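You operate a simulated robot arm through the tools that you are given. There is no shell and no other tool.

The job below is to be done with a simulated robot arm. You get a single attempt, and the scene is never put back.

## Task
Set the length stop to 350 mm and jog the tube to it.
Fine: clamp the stop before jogging, and use the JOG button on the counter box.

Only the result counts: the job must be done as asked and must still hold three seconds after the hand-in. Knocking over, shifting, dropping, spilling or breaking anything else fails it.

## Robot
A 7-joint arm with a fingered hand, fixed in place. Base frame: the origin is at the foot of the arm, x ahead of it, y to its left, z up; the work surface is at about z = 0.97. Units: m, degrees, N and s.
With the tool pointing down near the work surface it reaches from about 0.42 to 0.88 m from the base axis. Its first joint turns from -143.0 to 143.0 degrees. Payload 3 kg.
The tool frame sits at the grasp point between the pads (the TCP): z along the fingers, y along the line on which they close. The tips reach 0.026 m beyond it. Largest opening 0.148 m; the body of the gripper starts 0.073 m behind the TCP. The gripper is a hand of 3 fingers: y runs from the thumb to the fingers, the wrist lies at [0, 0, -0.229] in the tool frame, and closing takes about 1.5 s.
Orientation is that of the tool frame in the base frame, as a unit quaternion [x, y, z, w]. With the fingers straight down and closing along the base's y, the tool's x points along the base's -x, its y along +y and its z along -z.

## Interface
- The arm moves only by the tool servo_tool. Its argument "increments" is a list of rows, each an object (a shift or turn left out is 0, a gripper value left out holds the last) with "jaw": the closure, from 0 (fully open) to 1 (shut); "dp": the shift along the tool's x, y, z in units of 20 mm (1.0 is 20 mm), a list of three; "turn": the turn, a rotation vector about the tool's x, y, z in units of 4 degrees (1.0 is 4 degrees), a list of three. In form: [{"jaw": jaw, "dp": [dx, dy, dz], "turn": [wx, wy, wz]}, ...]. A call has 1 to 20 rows; each row shifts and turns the commanded pose from where the row before left it, along the tool's axes as they then stand. A call with a number of a shift or a turn outside -1 to 1 is refused whole. Each row takes 0.2 s and may step no farther than 0.05 m and 8.6 degrees from the row before; otherwise, or with a gripper value out of range, the whole call is refused. A pose out of reach is approached as far as the arm can. The call stops where the force on the tool passes 90 N (or 10 N more than at its start, if that is more) or the arm is blocked; 0.2 s more then pass. The fingers move at their own pace (about 0.153 m/s each) and stop on an object; they squeeze with about 33 N. The grip force told is the motor's: it shows also when the fingers shut on nothing. Time passes only in rows, and 0.2 s behind the last, so rows that do not move let the fingers close. The reply holds the time, the measured pose of the TCP, the force on the tool along the base axes, the opening and the grip force, in the units named above and with some noise, with the torque about the TCP (base axes, N m) and any sound that the robot's microphone picked up.
- Cameras (640 x 400 px; columns grow to the right, rows downward): "scene" is fixed at [0.4009, 0.6511, 1.6538]; the picture's right is [-0.64, -0.77, 0.00], its down [-0.38, 0.32, -0.87] and it looks along [0.67, -0.55, -0.50] (base axes); focal length 247 px, centre (320, 200). "wrist" rides on the gripper at [0.068, -0.039, -0.09] in the tool frame; the picture's right is [0.50, 0.87, 0.00], its down [-0.66, 0.38, -0.65] and it looks along [-0.57, 0.33, 0.76] (tool axes); focal length 222 px, centre (320, 200).
- capture(camera): a new picture of that camera. It takes no simulated time.
- raise_lower(by): slides the trunk up (or, below 0, down) by that many m; the arm rides with it, the base frame stays. It gives what a move gives, with no picture.
- grasp_type(shape): the hand has 3 fingers and takes this shape, open, in about a second: jaw (thumb against the fingers, like two jaws); tri (thumb and two fingers); tip (a fingertip pinch); poke (one finger out to press); point (the index stretched); flat (the hand flat); cup (the hand cupped); fist (a fist). The gripper value then closes the fingers along that shape, each until it touches; the sizes above hold for jaw. It gives what a move gives, with no picture.
- pixel_to_xyz(camera, pixels): for up to 12 pixels [column, row] of the newest picture of that camera ("zoom" is the newest enlarged one), the place [x, y, z] in the base frame of the surface seen there, good to about 0.002 m. It takes no simulated time.
- close_up(camera, box): a new picture of the part [left, top, right, bottom] of that camera's present view, enlarged. It takes no simulated time.
- finish_job(): hands the job in; it is judged then, once.

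Open the gripper and draw the arm clear of the work before you hand the job in, unless the task says otherwise.

The tools are called after "Emit:" as name(argument=value, ...) on one line, values as JSON. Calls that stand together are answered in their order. servo_tool: Moves the arm, as the interface text tells. Its arguments: {"type":"object","properties":{"increments":{"type":"array"}},"required":["increments"]} The other tools are called the same way: raise_lower (by) slides the trunk up or down; grasp_type (shape) gives the hand a shape; capture (camera) takes a picture; pixel_to_xyz (camera, pixels) gives the place of the surface under pixels of a picture; close_up (camera, box) takes an enlarged picture of a part of a camera's view; finish_job () hands the job in.

At the start:

```text
time_s: 0.0
position: [0.8916, -0.155, 1.4821]
ee_rot: [0.0, 1.0, 0.0, 0.0]
wrist_force: [-0.4, 0.6, 0.3]
moment: [-0.03, -0.01, -0.03]
opening: 0.148
gripper_force: 0.1
shape: jaw
trunk travel left (down, up): [-0.837, 0.053]
```

scene: 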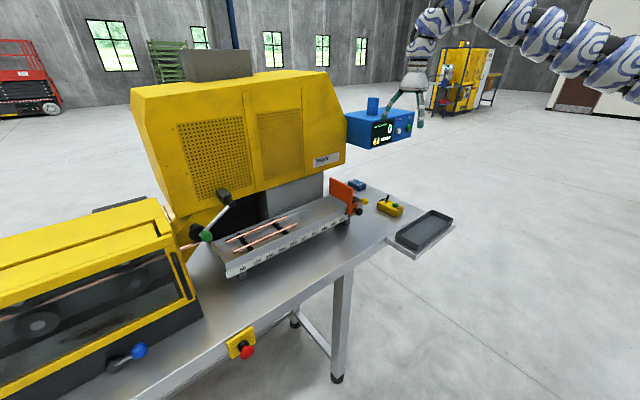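
wrist: 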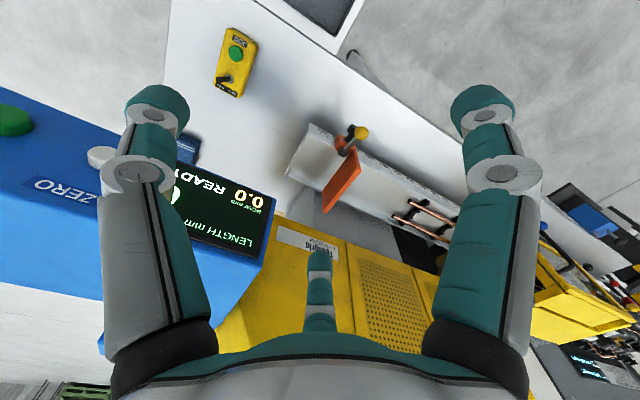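

The scene shows a tube machine: orange stop plate near (345,195), a blue counter box near (380,130), and a yellow pendant near (390,207). I'll take enlarged pictures of these parts.

Emit:
close_up(camera="scene", box=[200, 165, 380, 285])

Emit:
close_up(camera="scene", box=[330, 80, 470, 260])

Emit:
close_up(camera="wrist", box=[0, 80, 300, 280])

Emit:
close_up(camera="wrist", box=[180, 20, 480, 260])

```text
3.33 times, centred on (290, 225) of scene
```

zoom: 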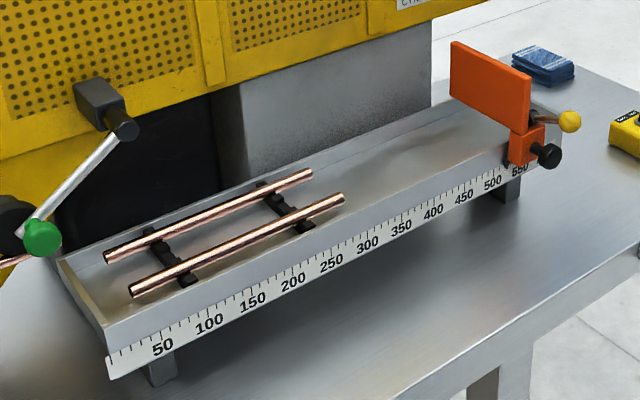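

```text
2.22 times, centred on (400, 170) of scene
```

zoom: 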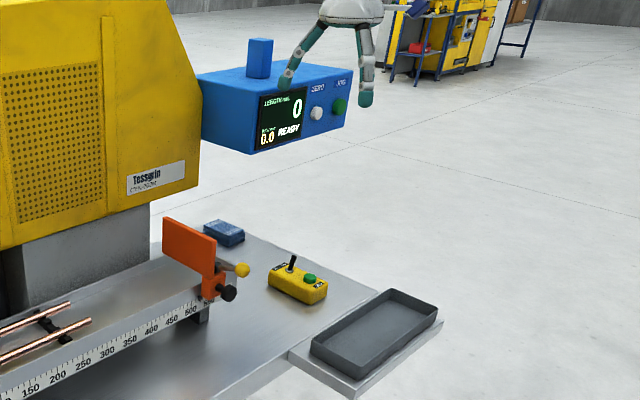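

```text
2.00 times, centred on (150, 180) of wrist
```

zoom: 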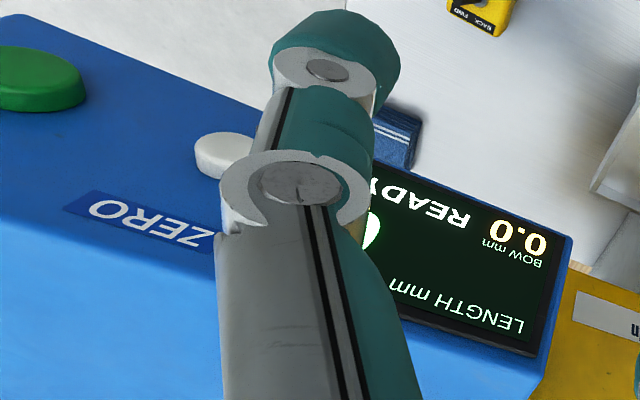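

```text
1.67 times, centred on (330, 140) of wrist
```

zoom: 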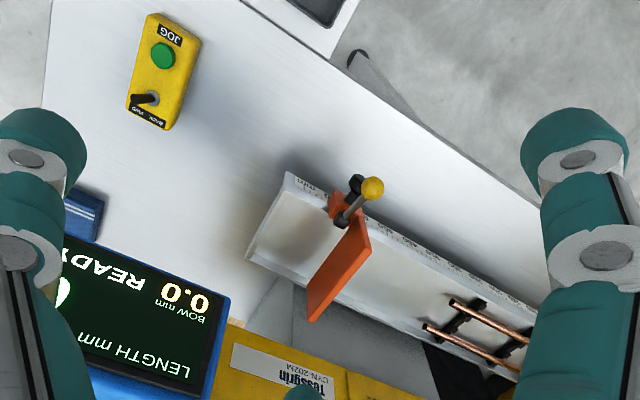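

I'll get 3D positions for the main features, starting with the zoom of the trough and the stop.

Emit:
close_up(camera="scene", box=[310, 165, 390, 225])

Emit:
pixel_to_xyz(camera="zoom", pixels=[[320, 200]])

Emit:
pixel_to_xyz(camera="scene", pixels=[[407, 127], [398, 130], [375, 133], [372, 103], [350, 115], [390, 207], [357, 185], [425, 230], [360, 199], [231, 272], [237, 238], [345, 190]])

```text
6.67 times, centred on (350, 195) of scene
```

zoom: 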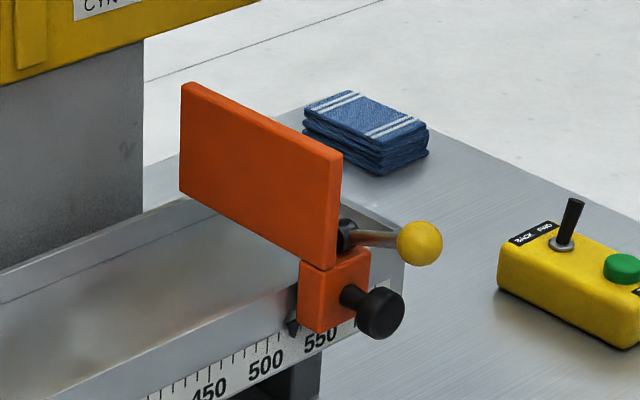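

```text
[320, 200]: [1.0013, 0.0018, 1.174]
```

```text
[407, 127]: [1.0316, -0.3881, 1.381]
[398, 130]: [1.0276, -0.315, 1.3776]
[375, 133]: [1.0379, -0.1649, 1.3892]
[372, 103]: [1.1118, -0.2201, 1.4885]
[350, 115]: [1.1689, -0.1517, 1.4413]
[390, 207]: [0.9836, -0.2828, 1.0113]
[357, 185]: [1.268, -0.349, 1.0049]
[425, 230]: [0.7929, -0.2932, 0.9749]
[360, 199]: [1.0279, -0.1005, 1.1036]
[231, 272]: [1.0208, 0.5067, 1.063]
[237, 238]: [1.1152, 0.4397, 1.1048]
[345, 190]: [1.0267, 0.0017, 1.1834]
```

The stop block has a black pointer at about 525 on the scale. I'll zoom in on the pointer and on the scale around 350.

Emit:
close_up(camera="scene", box=[330, 193, 370, 218])

Emit:
pixel_to_xyz(camera="zoom", pixels=[[270, 180], [300, 120], [130, 170], [380, 130], [420, 150], [420, 40], [60, 50], [330, 60], [10, 200]])

Emit:
close_up(camera="scene", box=[290, 205, 338, 235])

Emit:
pixel_to_xyz(camera="zoom", pixels=[[320, 200], [100, 200], [500, 200], [320, 100], [320, 300]])

```text
16.00 times, centred on (350, 206) of scene
```

zoom: 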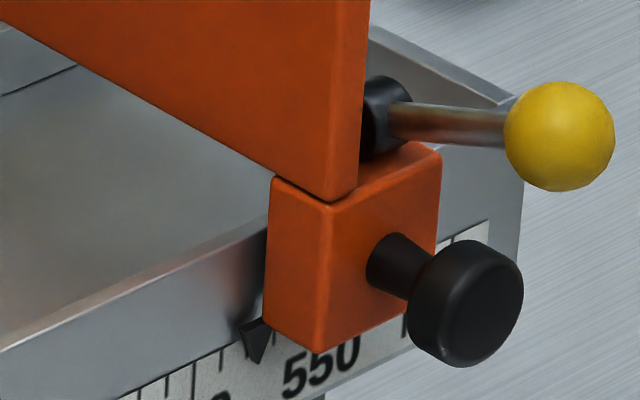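

```text
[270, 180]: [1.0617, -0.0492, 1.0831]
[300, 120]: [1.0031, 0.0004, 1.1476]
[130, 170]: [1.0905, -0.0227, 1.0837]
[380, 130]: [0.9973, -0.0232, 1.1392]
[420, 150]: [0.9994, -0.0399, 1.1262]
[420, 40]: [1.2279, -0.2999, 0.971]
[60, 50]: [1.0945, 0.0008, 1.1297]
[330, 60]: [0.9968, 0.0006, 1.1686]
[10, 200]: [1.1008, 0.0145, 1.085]
```

```text
13.33 times, centred on (314, 220) of scene
```

zoom: 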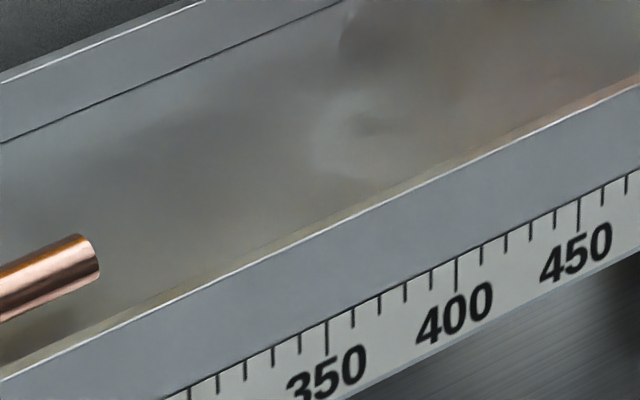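

```text
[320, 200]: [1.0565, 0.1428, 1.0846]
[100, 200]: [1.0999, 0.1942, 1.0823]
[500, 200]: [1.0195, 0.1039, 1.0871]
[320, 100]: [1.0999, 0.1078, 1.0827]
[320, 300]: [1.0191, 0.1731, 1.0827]
```

The pixel places come through well. Now the tick positions at 350, 400 and 450 in the newest zoom.

Emit:
pixel_to_xyz(camera="zoom", pixels=[[326, 322], [326, 350], [456, 262], [456, 285], [578, 200], [578, 225], [300, 280], [380, 210], [200, 290], [80, 250], [120, 15]])

Emit:
close_up(camera="scene", box=[336, 205, 360, 220])

Emit:
pixel_to_xyz(camera="zoom", pixels=[[266, 255], [330, 330], [100, 380], [250, 220], [300, 100], [450, 150], [200, 150], [460, 260]])

Emit:
close_up(camera="wrist", box=[280, 100, 440, 200])

```text
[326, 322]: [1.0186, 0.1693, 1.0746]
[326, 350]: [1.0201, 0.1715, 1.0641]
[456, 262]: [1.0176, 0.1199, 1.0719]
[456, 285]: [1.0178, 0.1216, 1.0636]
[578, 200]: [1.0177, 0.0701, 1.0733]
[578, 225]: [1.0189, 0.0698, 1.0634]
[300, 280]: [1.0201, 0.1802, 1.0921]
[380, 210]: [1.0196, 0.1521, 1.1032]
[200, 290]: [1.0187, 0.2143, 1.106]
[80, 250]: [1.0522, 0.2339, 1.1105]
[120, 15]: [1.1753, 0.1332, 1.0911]
```

```text
16.00 times, centred on (348, 212) of scene
```

zoom: 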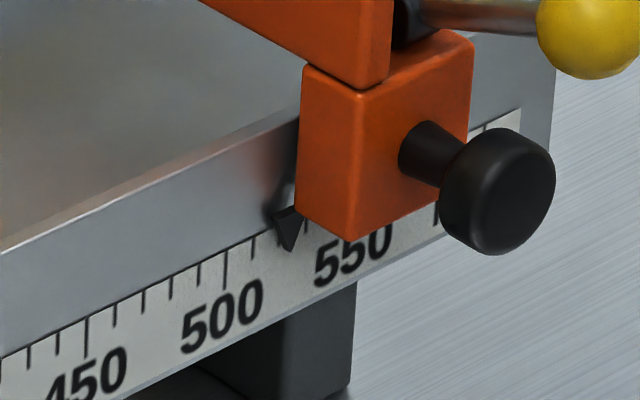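

```text
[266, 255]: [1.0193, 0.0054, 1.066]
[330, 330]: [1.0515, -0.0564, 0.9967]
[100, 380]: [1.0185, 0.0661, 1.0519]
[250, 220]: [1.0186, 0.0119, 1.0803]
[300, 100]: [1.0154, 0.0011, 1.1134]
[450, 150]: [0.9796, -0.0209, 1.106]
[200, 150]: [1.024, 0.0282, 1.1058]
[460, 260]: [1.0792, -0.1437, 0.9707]
```

```text
4.00 times, centred on (360, 150) of wrist
```

zoom: 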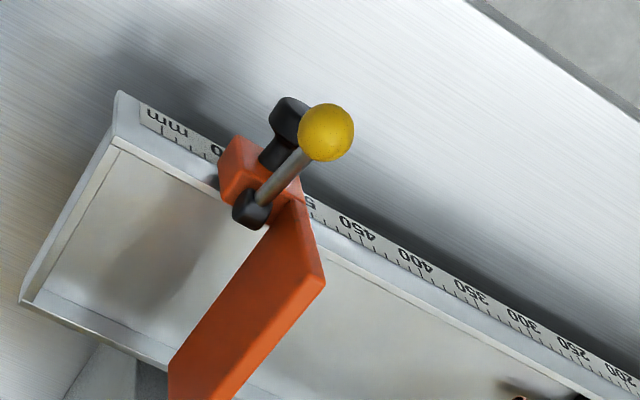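

The scale reads 350 at y≈0.170, 400 at 0.120 and 450 at 0.070, so zero is at y≈0.520. The stop face is at y≈0.000, which is 520. Next I'll look at the lever, the knob, the tube entry and the tubes on the tray.

Emit:
close_up(camera="scene", box=[160, 180, 320, 280])

Emit:
pixel_to_xyz(camera="zoom", pixels=[[190, 230], [130, 247], [110, 255], [255, 60], [267, 254], [290, 286], [470, 175], [500, 200], [360, 240], [420, 190], [95, 280]])

Emit:
close_up(camera="scene", box=[340, 180, 380, 220])

Emit:
pixel_to_xyz(camera="zoom", pixels=[[320, 200], [350, 260], [300, 190], [270, 190], [230, 190], [300, 300], [270, 290], [230, 250]])

```text
4.00 times, centred on (240, 230) of scene
```

zoom: 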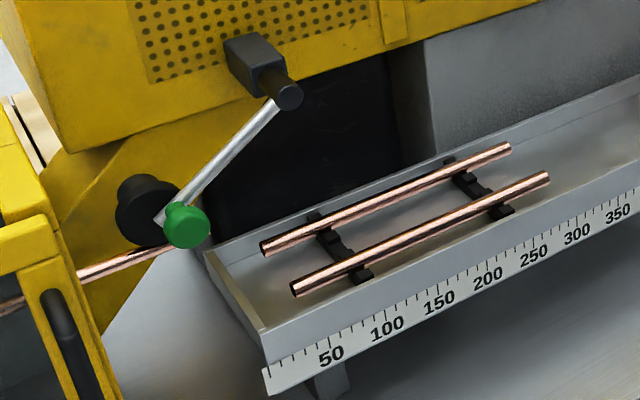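

```text
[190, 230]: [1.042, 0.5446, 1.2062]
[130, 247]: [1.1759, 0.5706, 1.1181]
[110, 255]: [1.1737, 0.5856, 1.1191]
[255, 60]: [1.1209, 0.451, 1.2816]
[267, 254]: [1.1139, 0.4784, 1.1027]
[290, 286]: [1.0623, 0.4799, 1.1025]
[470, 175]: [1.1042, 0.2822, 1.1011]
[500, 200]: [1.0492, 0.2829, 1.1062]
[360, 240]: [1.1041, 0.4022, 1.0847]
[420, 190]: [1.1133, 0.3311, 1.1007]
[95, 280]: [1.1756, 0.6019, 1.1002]
```

```text
10.00 times, centred on (360, 200) of scene
```

zoom: 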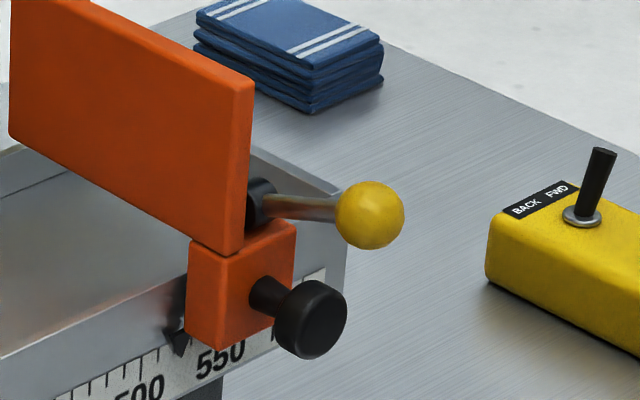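

```text
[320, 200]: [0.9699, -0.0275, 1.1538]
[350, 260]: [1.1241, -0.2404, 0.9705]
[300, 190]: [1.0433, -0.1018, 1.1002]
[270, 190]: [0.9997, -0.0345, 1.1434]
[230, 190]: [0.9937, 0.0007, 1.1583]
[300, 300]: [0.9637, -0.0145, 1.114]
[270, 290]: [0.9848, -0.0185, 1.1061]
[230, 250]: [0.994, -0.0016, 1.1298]
```

Now the ball, the far corner of the plate, the counter box buttons, and the trough back wall.

Emit:
pixel_to_xyz(camera="zoom", pixels=[[369, 215], [365, 195], [310, 320], [328, 320], [285, 205], [262, 200], [15, 5], [15, 130], [245, 90], [210, 300], [280, 245], [178, 345]])

Emit:
close_up(camera="scene", box=[340, 90, 436, 150])

Emit:
pixel_to_xyz(camera="zoom", pixels=[[376, 255], [380, 200], [450, 260], [450, 230], [480, 280], [480, 200], [300, 300], [50, 300], [120, 380], [200, 100]])

```text
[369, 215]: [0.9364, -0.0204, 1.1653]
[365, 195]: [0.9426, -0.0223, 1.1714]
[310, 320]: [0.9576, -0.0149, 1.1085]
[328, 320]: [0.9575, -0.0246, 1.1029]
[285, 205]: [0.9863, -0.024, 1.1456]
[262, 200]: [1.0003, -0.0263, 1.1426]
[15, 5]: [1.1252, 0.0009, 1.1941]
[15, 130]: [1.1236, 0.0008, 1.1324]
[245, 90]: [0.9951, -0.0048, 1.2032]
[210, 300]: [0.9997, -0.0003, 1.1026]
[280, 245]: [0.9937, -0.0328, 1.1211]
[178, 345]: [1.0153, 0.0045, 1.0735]
```

```text
6.67 times, centred on (388, 120) of scene
```

zoom: 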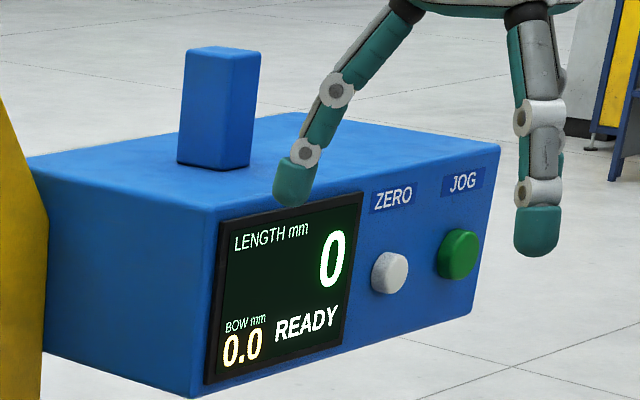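

```text
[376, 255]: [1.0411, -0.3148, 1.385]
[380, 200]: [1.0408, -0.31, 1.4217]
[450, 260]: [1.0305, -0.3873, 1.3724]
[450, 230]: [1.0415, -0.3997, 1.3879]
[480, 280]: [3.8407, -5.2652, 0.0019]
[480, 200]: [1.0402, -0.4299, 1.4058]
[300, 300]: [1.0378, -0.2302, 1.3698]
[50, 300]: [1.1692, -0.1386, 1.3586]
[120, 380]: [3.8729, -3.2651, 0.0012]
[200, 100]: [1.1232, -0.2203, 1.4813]
```

The lever ball is at about (0.937,-0.021,1.165), its hub at about (1.0,-0.026,1.143), and the knob face at about (0.957,-0.02,1.104). Counter JOG is at about (1.030,-0.388,1.375). I'll lower the trunk 0.2 m in free space so the wrist camera sees the clamp close up.

Emit:
raise_lower(by=-0.2)

Emit:
capture(camera="wrist")

Emit:
capture(camera="scene")

Emit:
close_up(camera="scene", box=[170, 225, 230, 265])

Emit:
pixel_to_xyz(camera="zoom", pixels=[[100, 260], [150, 240], [200, 225], [200, 240], [150, 255], [100, 275], [150, 270]])

```text
time_s: 2.2
position: [0.8908, -0.1536, 1.2819]
ee_rot: [0.0, 1.0, 0.0, 0.0]
wrist_force: [-0.5, -0.4, 0.0]
moment: [0.03, 0.0, -0.02]
opening: 0.1482
gripper_force: 0.1
shape: jaw
trunk travel left (down, up): [-0.637, 0.253]
```

```text
taken
```

wrist: 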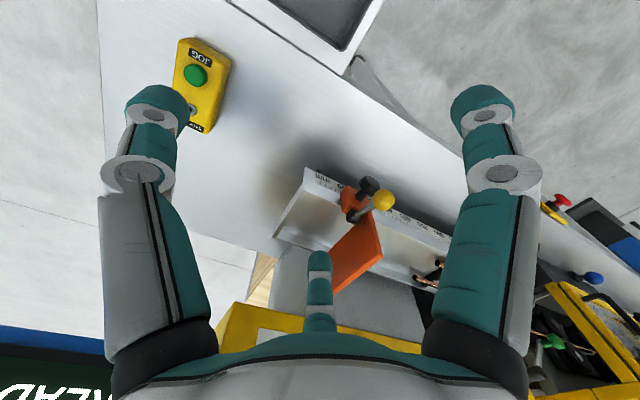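

```text
taken
```

scene: 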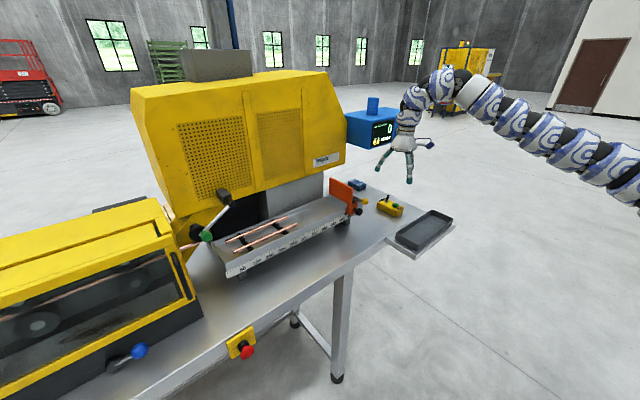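

```text
10.00 times, centred on (200, 245) of scene
```

zoom: 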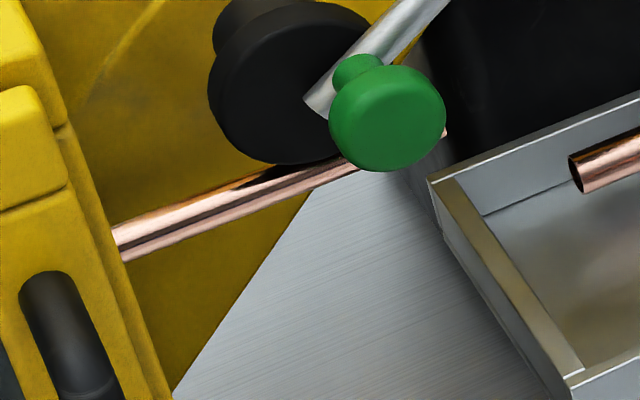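

```text
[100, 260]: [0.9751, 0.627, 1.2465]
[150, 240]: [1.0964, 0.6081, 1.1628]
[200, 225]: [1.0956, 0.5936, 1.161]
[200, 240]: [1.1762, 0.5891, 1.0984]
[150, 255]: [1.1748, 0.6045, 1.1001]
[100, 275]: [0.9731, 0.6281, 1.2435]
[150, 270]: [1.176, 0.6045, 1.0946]
```

The tube axis is at about x 1.10, z 1.16, and the plate will catch it. Now a close-up of the clamp from the wrist camera.

Emit:
close_up(camera="wrist", box=[320, 165, 416, 225])

Emit:
pixel_to_xyz(camera="zoom", pixels=[[425, 230], [330, 150], [230, 330], [150, 230], [200, 250], [300, 280], [250, 200]])

Emit:
close_up(camera="scene", box=[340, 100, 460, 220])

```text
6.67 times, centred on (368, 195) of wrist
```

zoom: 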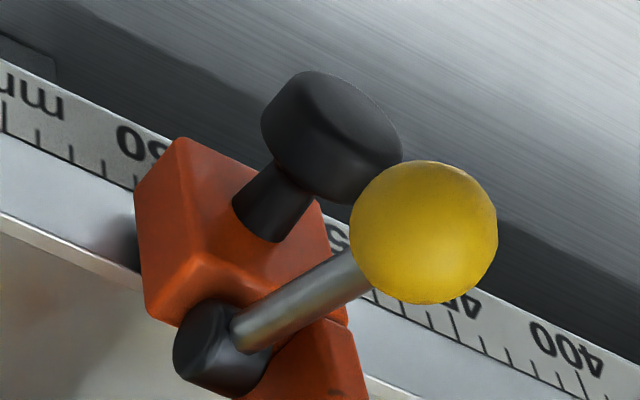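

```text
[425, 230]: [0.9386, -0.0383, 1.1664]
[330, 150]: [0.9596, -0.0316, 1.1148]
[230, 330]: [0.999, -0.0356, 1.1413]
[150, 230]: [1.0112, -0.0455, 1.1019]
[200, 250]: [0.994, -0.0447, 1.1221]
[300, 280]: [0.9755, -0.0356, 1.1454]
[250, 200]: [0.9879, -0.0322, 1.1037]
```

```text
3.33 times, centred on (400, 160) of scene
```

zoom: 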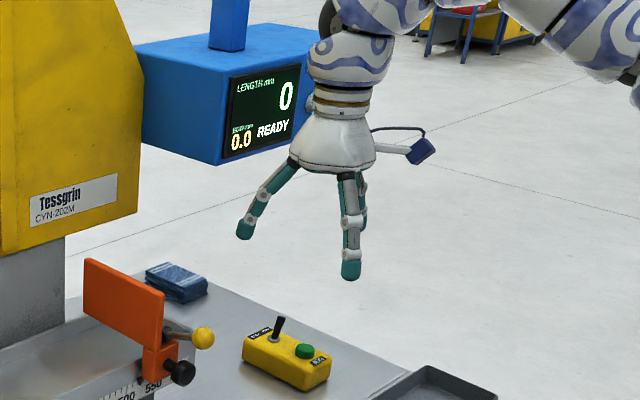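

The lever hub's axis seems to run along y, so the lever swings up and down, and the black knob points to -x. I'll put the hand in the poke shape and see what it looks like.

Emit:
grasp_type(shape="poke")

Emit:
capture(camera="wrist")

Emit:
close_up(camera="scene", box=[370, 120, 450, 200])

Emit:
pixel_to_xyz(camera="zoom", pixels=[[320, 200], [200, 350], [300, 350], [320, 300]])

```text
time_s: 3.1
position: [0.8913, -0.1532, 1.2817]
ee_rot: [0.001, 1.0, -0.001, 0.0]
wrist_force: [-0.8, 0.0, -1.1]
moment: [0.0, 0.01, -0.01]
opening: 0.0
gripper_force: 0.1
shape: poke
trunk travel left (down, up): [-0.637, 0.253]
```

```text
taken
```

wrist: 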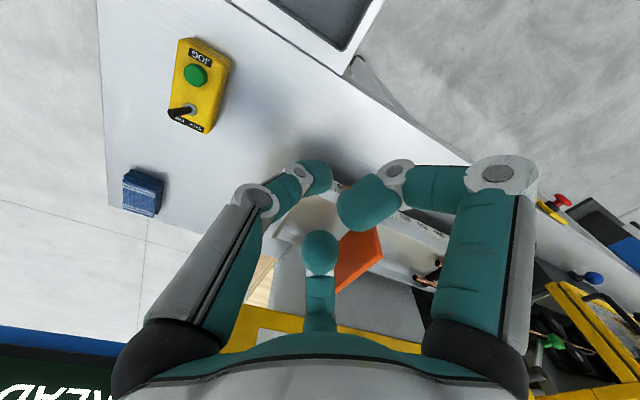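

```text
5.00 times, centred on (410, 160) of scene
```

zoom: 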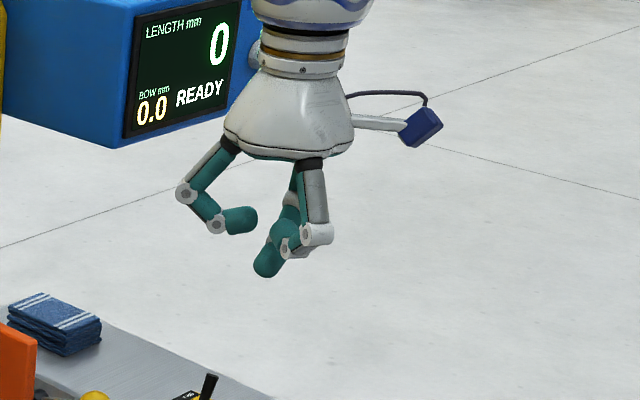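

```text
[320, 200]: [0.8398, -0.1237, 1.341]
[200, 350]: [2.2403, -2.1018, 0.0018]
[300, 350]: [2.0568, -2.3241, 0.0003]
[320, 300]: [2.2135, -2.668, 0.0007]
```

The poke shape curls two fingers and leaves one pointing down at zoom (268,262). I'll measure that tip.

Emit:
pixel_to_xyz(camera="zoom", pixels=[[266, 265], [270, 250], [278, 225], [290, 200], [240, 218], [312, 235], [230, 150], [420, 125]])

Emit:
pixel_to_xyz(camera="wrist", pixels=[[318, 245], [318, 260], [318, 300], [365, 205], [320, 178]])

Emit:
grasp_type(shape="point")

Emit:
capture(camera="wrist")

Emit:
close_up(camera="scene", box=[370, 120, 450, 200])

```text
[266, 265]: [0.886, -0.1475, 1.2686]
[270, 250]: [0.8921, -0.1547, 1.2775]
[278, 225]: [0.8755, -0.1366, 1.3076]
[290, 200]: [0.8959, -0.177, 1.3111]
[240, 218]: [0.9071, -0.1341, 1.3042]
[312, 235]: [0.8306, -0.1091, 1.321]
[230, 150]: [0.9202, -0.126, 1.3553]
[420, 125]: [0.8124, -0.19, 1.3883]
```

```text
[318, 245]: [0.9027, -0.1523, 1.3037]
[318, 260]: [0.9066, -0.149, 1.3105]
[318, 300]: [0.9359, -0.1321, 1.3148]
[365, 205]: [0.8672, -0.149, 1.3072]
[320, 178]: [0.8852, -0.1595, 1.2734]
```

```text
time_s: 4.0
position: [0.8911, -0.1553, 1.2816]
ee_rot: [0.0, 1.0, -0.001, 0.0]
wrist_force: [0.2, -0.5, -0.8]
moment: [0.03, 0.0, 0.0]
opening: 0.1421
gripper_force: 0.1
shape: point
trunk travel left (down, up): [-0.637, 0.253]
```

```text
taken
```

wrist: 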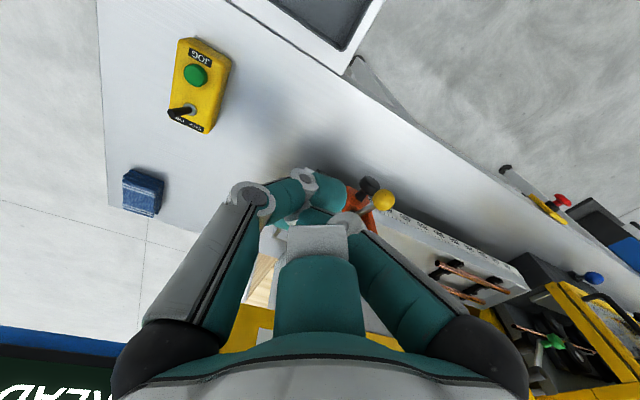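

```text
5.00 times, centred on (410, 160) of scene
```

zoom: 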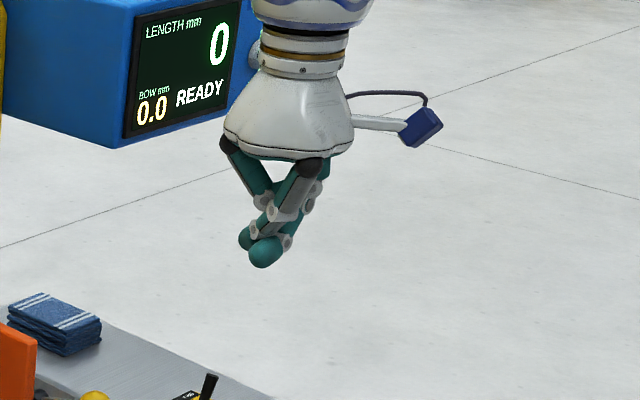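

The poke finger is the thumb, with its tip only about 15–20 mm past the TCP. I'll compare with a fully closed jaw, whose tips should make a sturdy pusher.

Emit:
grasp_type(shape="jaw")

Emit:
servo_tool(increments=[{"jaw": 1}, {"jaw": 1}, {"jaw": 1}, {"jaw": 1}, {"jaw": 1}, {"jaw": 1}, {"jaw": 1}, {"jaw": 1}])

Emit:
capture(camera="wrist")

Emit:
close_up(camera="scene", box=[370, 120, 450, 200])

```text
time_s: 4.9
position: [0.8911, -0.1543, 1.2824]
ee_rot: [0.001, 1.0, 0.0, 0.0]
wrist_force: [-0.5, 0.4, 0.0]
moment: [0.0, 0.03, -0.01]
opening: 0.148
gripper_force: 0.0
shape: jaw
trunk travel left (down, up): [-0.637, 0.253]
```

```text
time_s: 6.7
position: [0.8911, -0.1535, 1.2822]
ee_rot: [0.001, 1.0, 0.001, 0.0]
wrist_force: [-0.9, -0.8, -0.2]
moment: [0.01, 0.02, -0.01]
opening: 0.0
gripper_force: 33.0
shape: jaw
trunk travel left (down, up): [-0.637, 0.253]
```

```text
taken
```

wrist: 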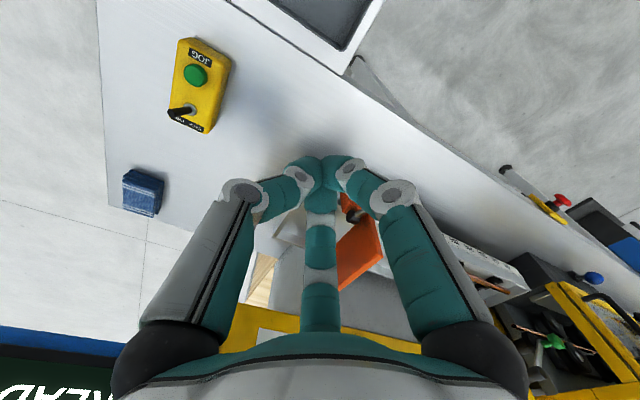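

```text
5.00 times, centred on (410, 160) of scene
```

zoom: 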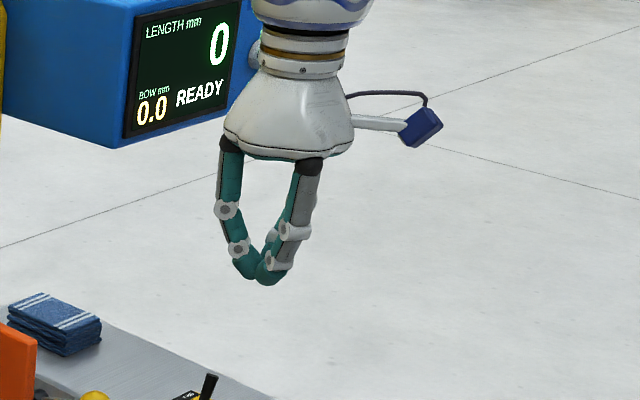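

Closed, the three tips meet on the tool axis. The better option is to pinch the near top corner of the orange plate, thumb behind and fingers in front, so I can drive the stop both ways. First I'll tilt the tool 40° forward in free space.

Emit:
servo_tool(increments=[{"jaw": 0.6, "turn": [0, -1, 0]}, {"turn": [0, -1, 0]}, {"turn": [0, -1, 0]}, {"turn": [0, -1, 0]}, {"turn": [0, -1, 0]}, {"turn": [0, -1, 0]}, {"turn": [0, -1, 0]}, {"turn": [0, -1, 0]}, {"turn": [0, -1, 0]}, {"turn": [0, -1, 0]}])

Emit:
capture(camera="scene")

Emit:
capture(camera="wrist")

```text
time_s: 8.9
position: [0.9147, -0.17, 1.2817]
ee_rot: [0.0, 0.94, 0.001, 0.342]
wrist_force: [-0.1, -0.6, 0.2]
moment: [0.0, 0.03, 0.02]
opening: 0.0591
gripper_force: 0.0
shape: jaw
out of reach, approached as far as the arm can: row 5, 6, 7
trunk travel left (down, up): [-0.637, 0.253]
```

```text
taken
```

scene: 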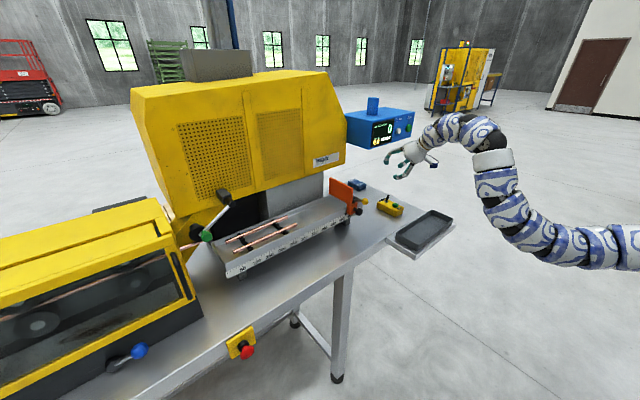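

```text
taken
```

wrist: 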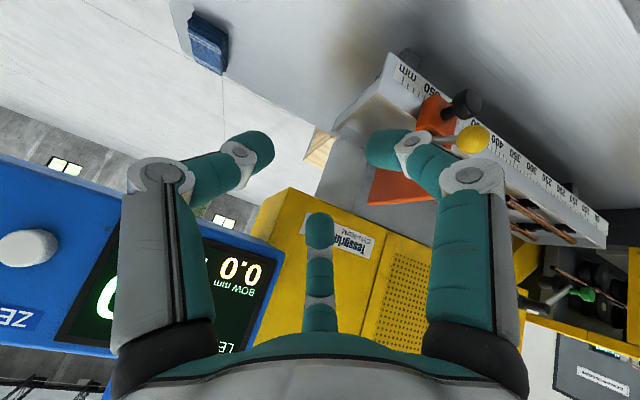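

The 40° tilt is reached at (0.915,-0.170,1.282). I'll move sideways in free space until the open fingers straddle the plate line at y≈-0.005, 0.12 m back from the plate along the tool axis.

Emit:
servo_tool(increments=[{"dp": [-0.108, 0.917, 0.07]}, {"dp": [-0.108, 0.917, 0.07]}, {"dp": [-0.108, 0.917, 0.07]}, {"dp": [-0.108, 0.917, 0.07]}, {"dp": [-0.108, 0.917, 0.07]}, {"dp": [-0.108, 0.917, 0.07]}, {"dp": [-0.108, 0.917, 0.07]}, {"dp": [-0.108, 0.917, 0.07]}, {"dp": [-0.108, 0.917, 0.07]}, {}])

Emit:
close_up(camera="scene", box=[300, 130, 420, 220])

Emit:
capture(camera="wrist")

```text
time_s: 11.1
position: [0.9373, -0.0058, 1.2846]
ee_rot: [0.0, 0.94, 0.001, 0.342]
wrist_force: [0.3, 0.4, 0.2]
moment: [-0.03, 0.01, 0.0]
opening: 0.0588
gripper_force: 0.1
shape: jaw
trunk travel left (down, up): [-0.637, 0.253]
```

```text
4.44 times, centred on (360, 175) of scene
```

zoom: 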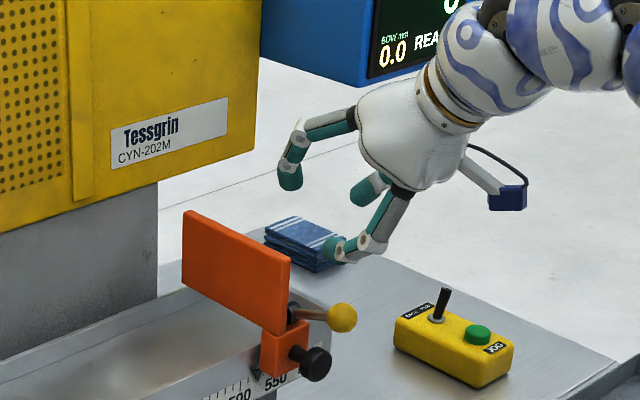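

```text
taken
```

wrist: 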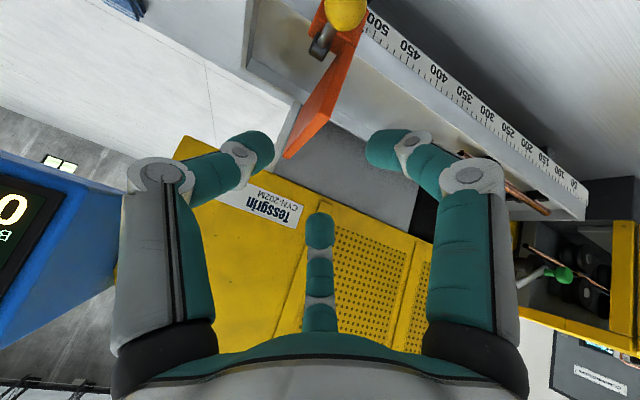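

The thumb and fingers straddle the plate, and the ball and hub are clear below. I'll advance 0.08 m along the tool axis and check.

Emit:
servo_tool(increments=[{"dp": [0, 0, 0.8]}, {"dp": [0, 0, 0.8]}, {"dp": [0, 0, 0.8]}, {"dp": [0, 0, 0.8]}, {"dp": [0, 0, 0.8]}, {}])

Emit:
close_up(camera="scene", box=[300, 130, 420, 220])

Emit:
capture(camera="wrist")

```text
time_s: 12.5
position: [0.9904, -0.006, 1.2249]
ee_rot: [-0.001, 0.94, 0.0, 0.342]
wrist_force: [0.7, 0.2, 0.0]
moment: [0.01, 0.01, -0.01]
opening: 0.0591
gripper_force: 0.1
shape: jaw
trunk travel left (down, up): [-0.637, 0.253]
```

```text
4.44 times, centred on (360, 175) of scene
```

zoom: 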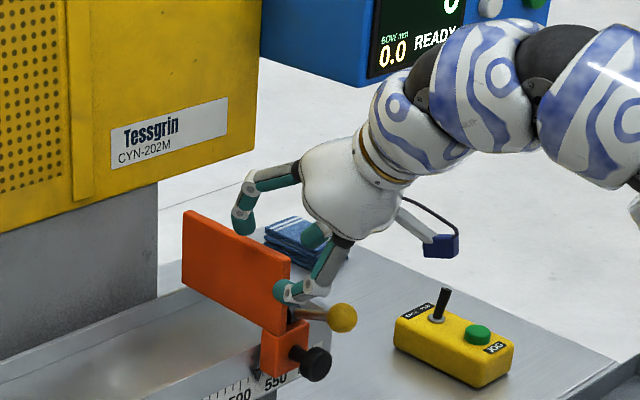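

```text
taken
```

wrist: 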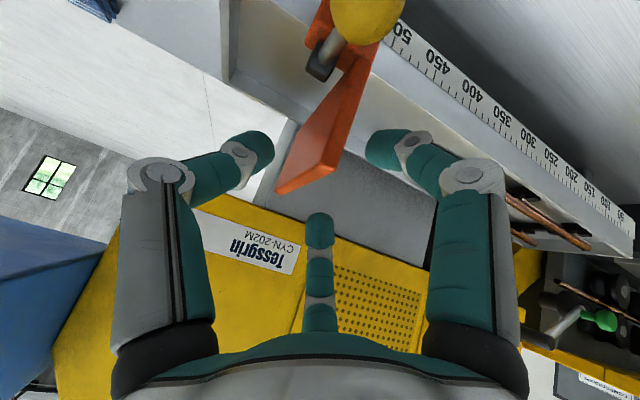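

Clear on all sides; the plate edge sits between thumb and fingers. I'll advance 35 mm more, then close gently.

Emit:
servo_tool(increments=[{"dp": [0, 0, 0.6]}, {"dp": [0, 0, 0.6]}, {"dp": [0, 0, 0.5]}, {}])

Emit:
close_up(camera="scene", box=[310, 150, 390, 210])

Emit:
capture(camera="wrist")

```text
time_s: 13.5
position: [1.0118, -0.0048, 1.1966]
ee_rot: [0.0, 0.94, 0.0, 0.342]
wrist_force: [-0.7, 0.3, -0.3]
moment: [-0.04, 0.0, 0.01]
opening: 0.0591
gripper_force: 0.1
shape: jaw
trunk travel left (down, up): [-0.637, 0.253]
```

```text
6.67 times, centred on (350, 180) of scene
```

zoom: 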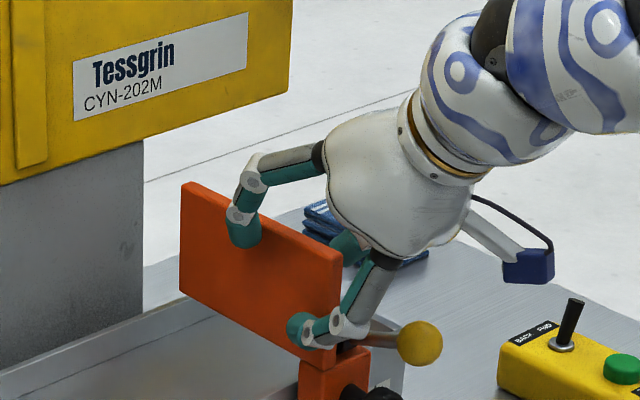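

```text
taken
```

wrist: 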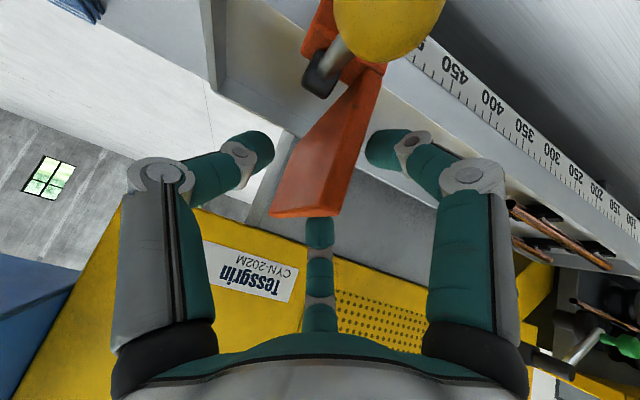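

Two fingers are in front of the plate and the thumb is behind it. I'll close onto it.

Emit:
servo_tool(increments=[{"jaw": 1}, {"jaw": 1}, {"jaw": 1}, {"jaw": 1}, {"jaw": 1}])

Emit:
close_up(camera="scene", box=[310, 150, 390, 210])

Emit:
pixel_to_xyz(camera="zoom", pixels=[[200, 270], [300, 290], [200, 200]])

Emit:
capture(camera="wrist")

```text
time_s: 14.7
position: [1.0125, -0.0048, 1.1962]
ee_rot: [0.0, 0.94, 0.001, 0.342]
wrist_force: [2.3, -0.7, -4.5]
moment: [-0.09, 0.02, -0.05]
opening: 0.0121
gripper_force: 33.2
shape: jaw
trunk travel left (down, up): [-0.637, 0.253]
```

```text
6.67 times, centred on (350, 180) of scene
```

zoom: 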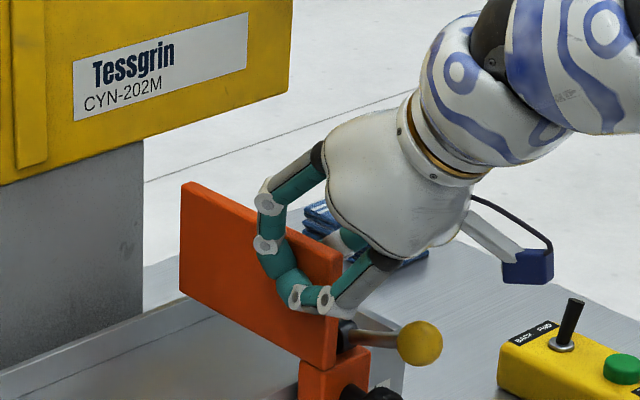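

```text
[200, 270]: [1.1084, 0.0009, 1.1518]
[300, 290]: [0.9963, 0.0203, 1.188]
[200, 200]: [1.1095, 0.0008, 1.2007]
```

```text
taken
```

wrist: 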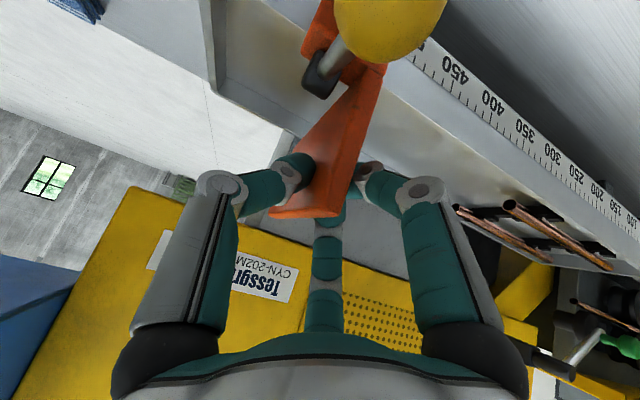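

The plate is gripped (12 mm thick) with its face still at y≈0.001. I'll nudge it 4 mm toward +y to find out whether the stop is free or clamped.

Emit:
servo_tool(increments=[{"dp": [0, 0.1, 0]}, {"dp": [0, 0.1, 0]}, {}])

Emit:
close_up(camera="scene", box=[310, 150, 390, 210])

Emit:
pixel_to_xyz(camera="zoom", pixels=[[200, 270], [250, 300], [200, 210], [310, 360]])

```text
time_s: 15.5
position: [1.0118, -0.0042, 1.1969]
ee_rot: [0.002, 0.94, 0.0, 0.343]
wrist_force: [1.6, -10.4, -3.0]
moment: [-0.26, 0.0, -0.22]
opening: 0.0115
gripper_force: 33.4
shape: jaw
trunk travel left (down, up): [-0.637, 0.253]
```

```text
6.67 times, centred on (350, 180) of scene
```

zoom: 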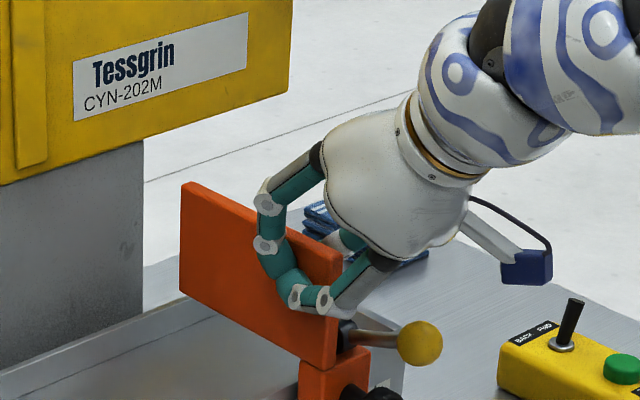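

```text
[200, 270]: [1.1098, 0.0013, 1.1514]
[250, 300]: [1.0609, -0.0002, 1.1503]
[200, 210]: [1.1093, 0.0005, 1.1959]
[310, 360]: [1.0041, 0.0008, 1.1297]
```

The reaction is 10 N and the TCP has not moved. I'll add 4 mm more of command, up to about 20 N, to separate light friction from a clamped stop.

Emit:
servo_tool(increments=[{"dp": [0, 0.1, 0]}, {"dp": [0, 0.1, 0]}, {}])

```text
time_s: 16.3
position: [1.0126, -0.0031, 1.1957]
ee_rot: [0.002, 0.94, 0.0, 0.341]
wrist_force: [3.8, -19.2, -0.3]
moment: [-0.43, -0.07, -0.38]
opening: 0.0112
gripper_force: 32.9
shape: jaw
trunk travel left (down, up): [-0.637, 0.253]
```

About 19 N and still no movement, so the stop is clamped. I'll take the command back off and look closely at the lever hub from here.

Emit:
servo_tool(increments=[{"dp": [0, -0.2, 0]}, {"dp": [0, -0.2, 0]}, {}])

Emit:
close_up(camera="wrist", box=[280, 0, 460, 120])

Emit:
pixel_to_xyz(camera="zoom", pixels=[[110, 250], [160, 270], [170, 220], [210, 180], [400, 80], [250, 250], [130, 300], [120, 160]])

```text
time_s: 17.1
position: [1.0119, -0.0037, 1.1964]
ee_rot: [-0.001, 0.94, 0.001, 0.342]
wrist_force: [0.9, -3.1, -1.6]
moment: [-0.15, -0.09, -0.18]
opening: 0.0108
gripper_force: 32.7
shape: jaw
trunk travel left (down, up): [-0.637, 0.253]
```

```text
3.33 times, centred on (370, 60) of wrist
```

zoom: 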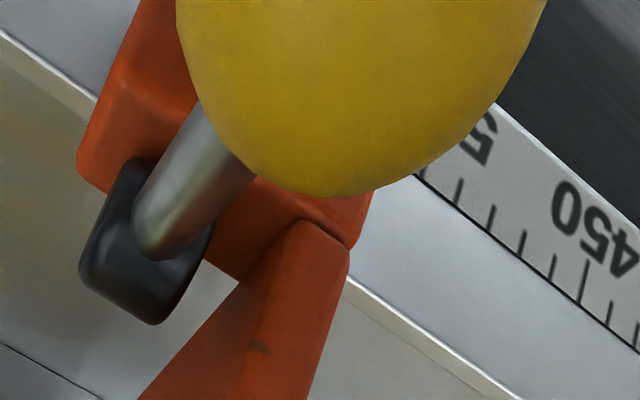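

```text
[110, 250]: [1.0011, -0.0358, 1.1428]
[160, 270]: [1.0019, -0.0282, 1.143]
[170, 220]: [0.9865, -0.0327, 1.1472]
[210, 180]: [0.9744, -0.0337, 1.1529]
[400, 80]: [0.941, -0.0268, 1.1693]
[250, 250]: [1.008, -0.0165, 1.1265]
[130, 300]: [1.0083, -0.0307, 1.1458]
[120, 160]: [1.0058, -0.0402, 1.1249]
```

The hub outline is aligned with the vertical and y axes. I'll check the scene camera once more at high zoom for its round face.

Emit:
close_up(camera="scene", box=[348, 192, 368, 207])

Emit:
pixel_to_xyz(camera="zoom", pixels=[[165, 200], [200, 200], [230, 170], [200, 150], [230, 240], [300, 210]])

```text
16.00 times, centred on (358, 200) of scene
```

zoom: 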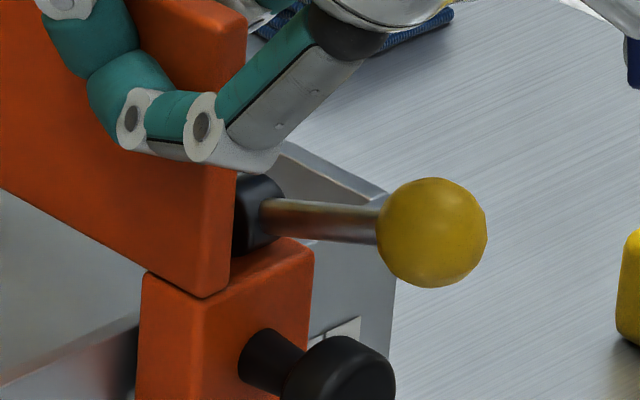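

```text
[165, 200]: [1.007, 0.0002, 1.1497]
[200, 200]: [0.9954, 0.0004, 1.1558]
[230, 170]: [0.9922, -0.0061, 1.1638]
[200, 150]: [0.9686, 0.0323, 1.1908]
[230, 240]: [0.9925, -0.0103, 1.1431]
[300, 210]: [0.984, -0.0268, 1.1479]
```

I can't tell the hub's axis from the picture. I'll release the plate, back off, and take the ball itself (centre ≈ (0.945,-0.030,1.158)) in the jaw, so I can feel which way the lever swings. Release and retract first.

Emit:
servo_tool(increments=[{"jaw": 0.6}, {}, {}, {"dp": [0, 0, -0.5]}, {"dp": [0, 0, -1]}, {"dp": [0, 0, -1]}, {"dp": [0, 0, -1]}, {"dp": [0, 0, -1]}, {"dp": [0, 0, -1]}, {"dp": [0, 0, -0.5]}, {}])

Emit:
capture(camera="wrist")

Emit:
close_up(camera="scene", box=[340, 180, 380, 220])

Emit:
pixel_to_xyz(camera="zoom", pixels=[[369, 215], [60, 100], [200, 200], [328, 320]])

```text
time_s: 19.5
position: [0.9349, -0.0058, 1.2893]
ee_rot: [-0.001, 0.94, 0.0, 0.341]
wrist_force: [-0.6, 0.4, 0.3]
moment: [0.01, 0.0, -0.01]
opening: 0.0587
gripper_force: 0.0
shape: jaw
trunk travel left (down, up): [-0.637, 0.253]
```

```text
taken
```

wrist: 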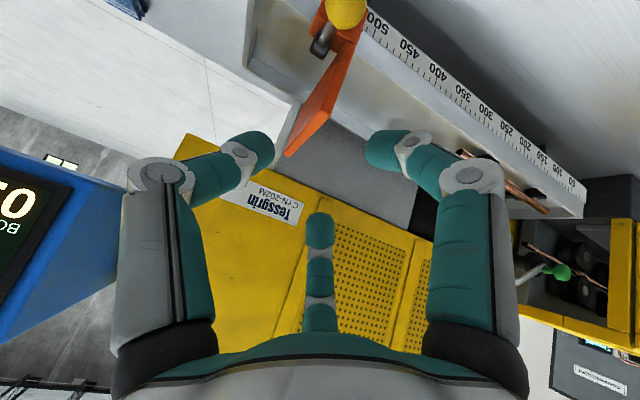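

```text
10.00 times, centred on (360, 200) of scene
```

zoom: 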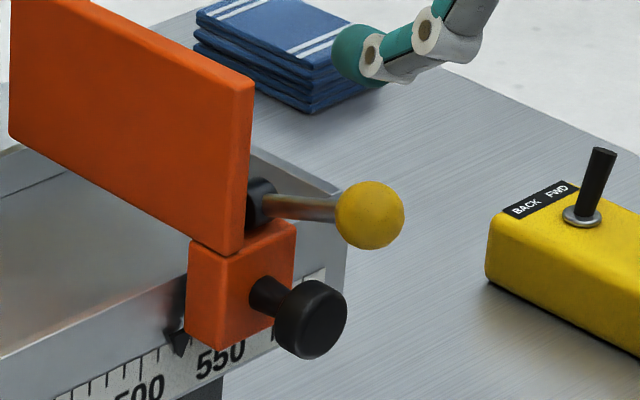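

```text
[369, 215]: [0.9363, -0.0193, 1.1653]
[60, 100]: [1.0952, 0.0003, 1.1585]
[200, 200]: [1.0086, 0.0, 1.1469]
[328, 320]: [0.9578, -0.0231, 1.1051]
```

Nothing has moved. I'll go to the pre-approach in front of the ball at about (0.881,-0.030,1.235).

Emit:
servo_tool(increments=[{"dp": [0.94, -0.3, 0.075]}, {"dp": [0.94, -0.3, 0.075]}, {"dp": [0.94, -0.3, 0.075]}, {"dp": [0.94, -0.3, 0.075]}, {}])

Emit:
capture(camera="wrist")

Emit:
close_up(camera="scene", box=[320, 150, 420, 225])

```text
time_s: 20.7
position: [0.8802, -0.0288, 1.234]
ee_rot: [0.0, 0.94, -0.001, 0.341]
wrist_force: [0.2, 0.3, 0.2]
moment: [0.01, 0.0, -0.01]
opening: 0.0589
gripper_force: 0.0
shape: jaw
trunk travel left (down, up): [-0.637, 0.253]
```

```text
taken
```

wrist: 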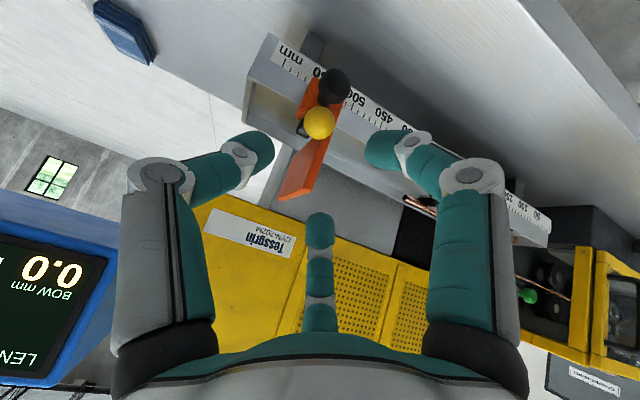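

```text
5.33 times, centred on (370, 188) of scene
```

zoom: 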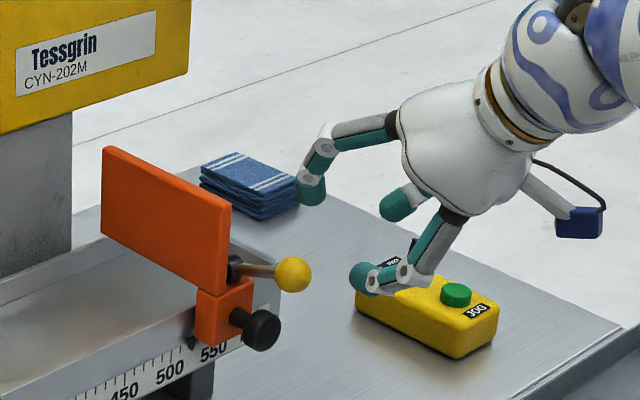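

The ball at wrist (319,122) lies between the fingers. I'll advance in two steps toward it.

Emit:
servo_tool(increments=[{"dp": [0, 0, 0.8]}, {"dp": [0, 0, 0.8]}, {"dp": [0, 0, 0.8]}, {"dp": [0, 0, 0.6]}, {}])

Emit:
capture(camera="wrist")

Emit:
close_up(camera="scene", box=[320, 150, 420, 225])

```text
time_s: 21.9
position: [0.9195, -0.029, 1.1895]
ee_rot: [0.0, 0.94, 0.0, 0.342]
wrist_force: [0.2, -0.3, 1.2]
moment: [-0.02, 0.02, -0.02]
opening: 0.0589
gripper_force: 0.1
shape: jaw
trunk travel left (down, up): [-0.637, 0.253]
```

```text
taken
```

wrist: 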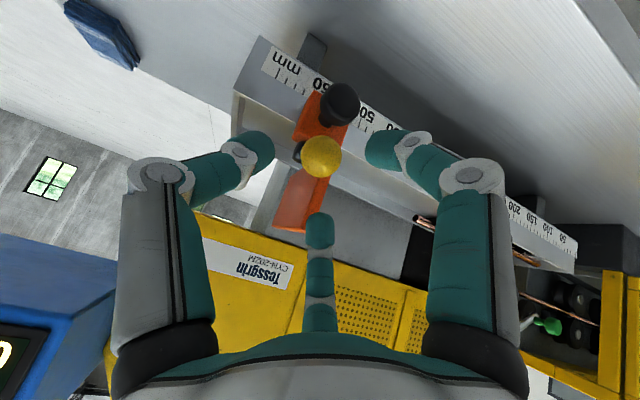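

```text
5.33 times, centred on (370, 188) of scene
```

zoom: 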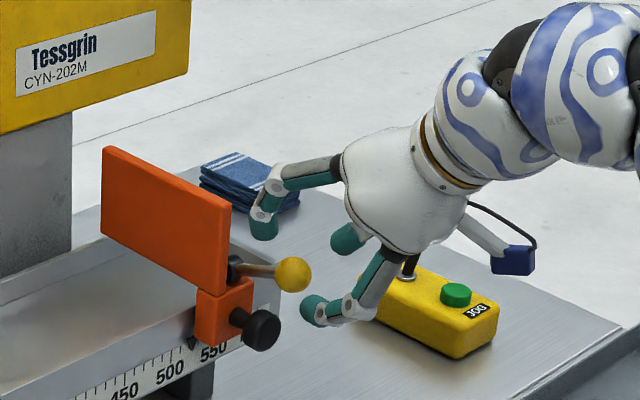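

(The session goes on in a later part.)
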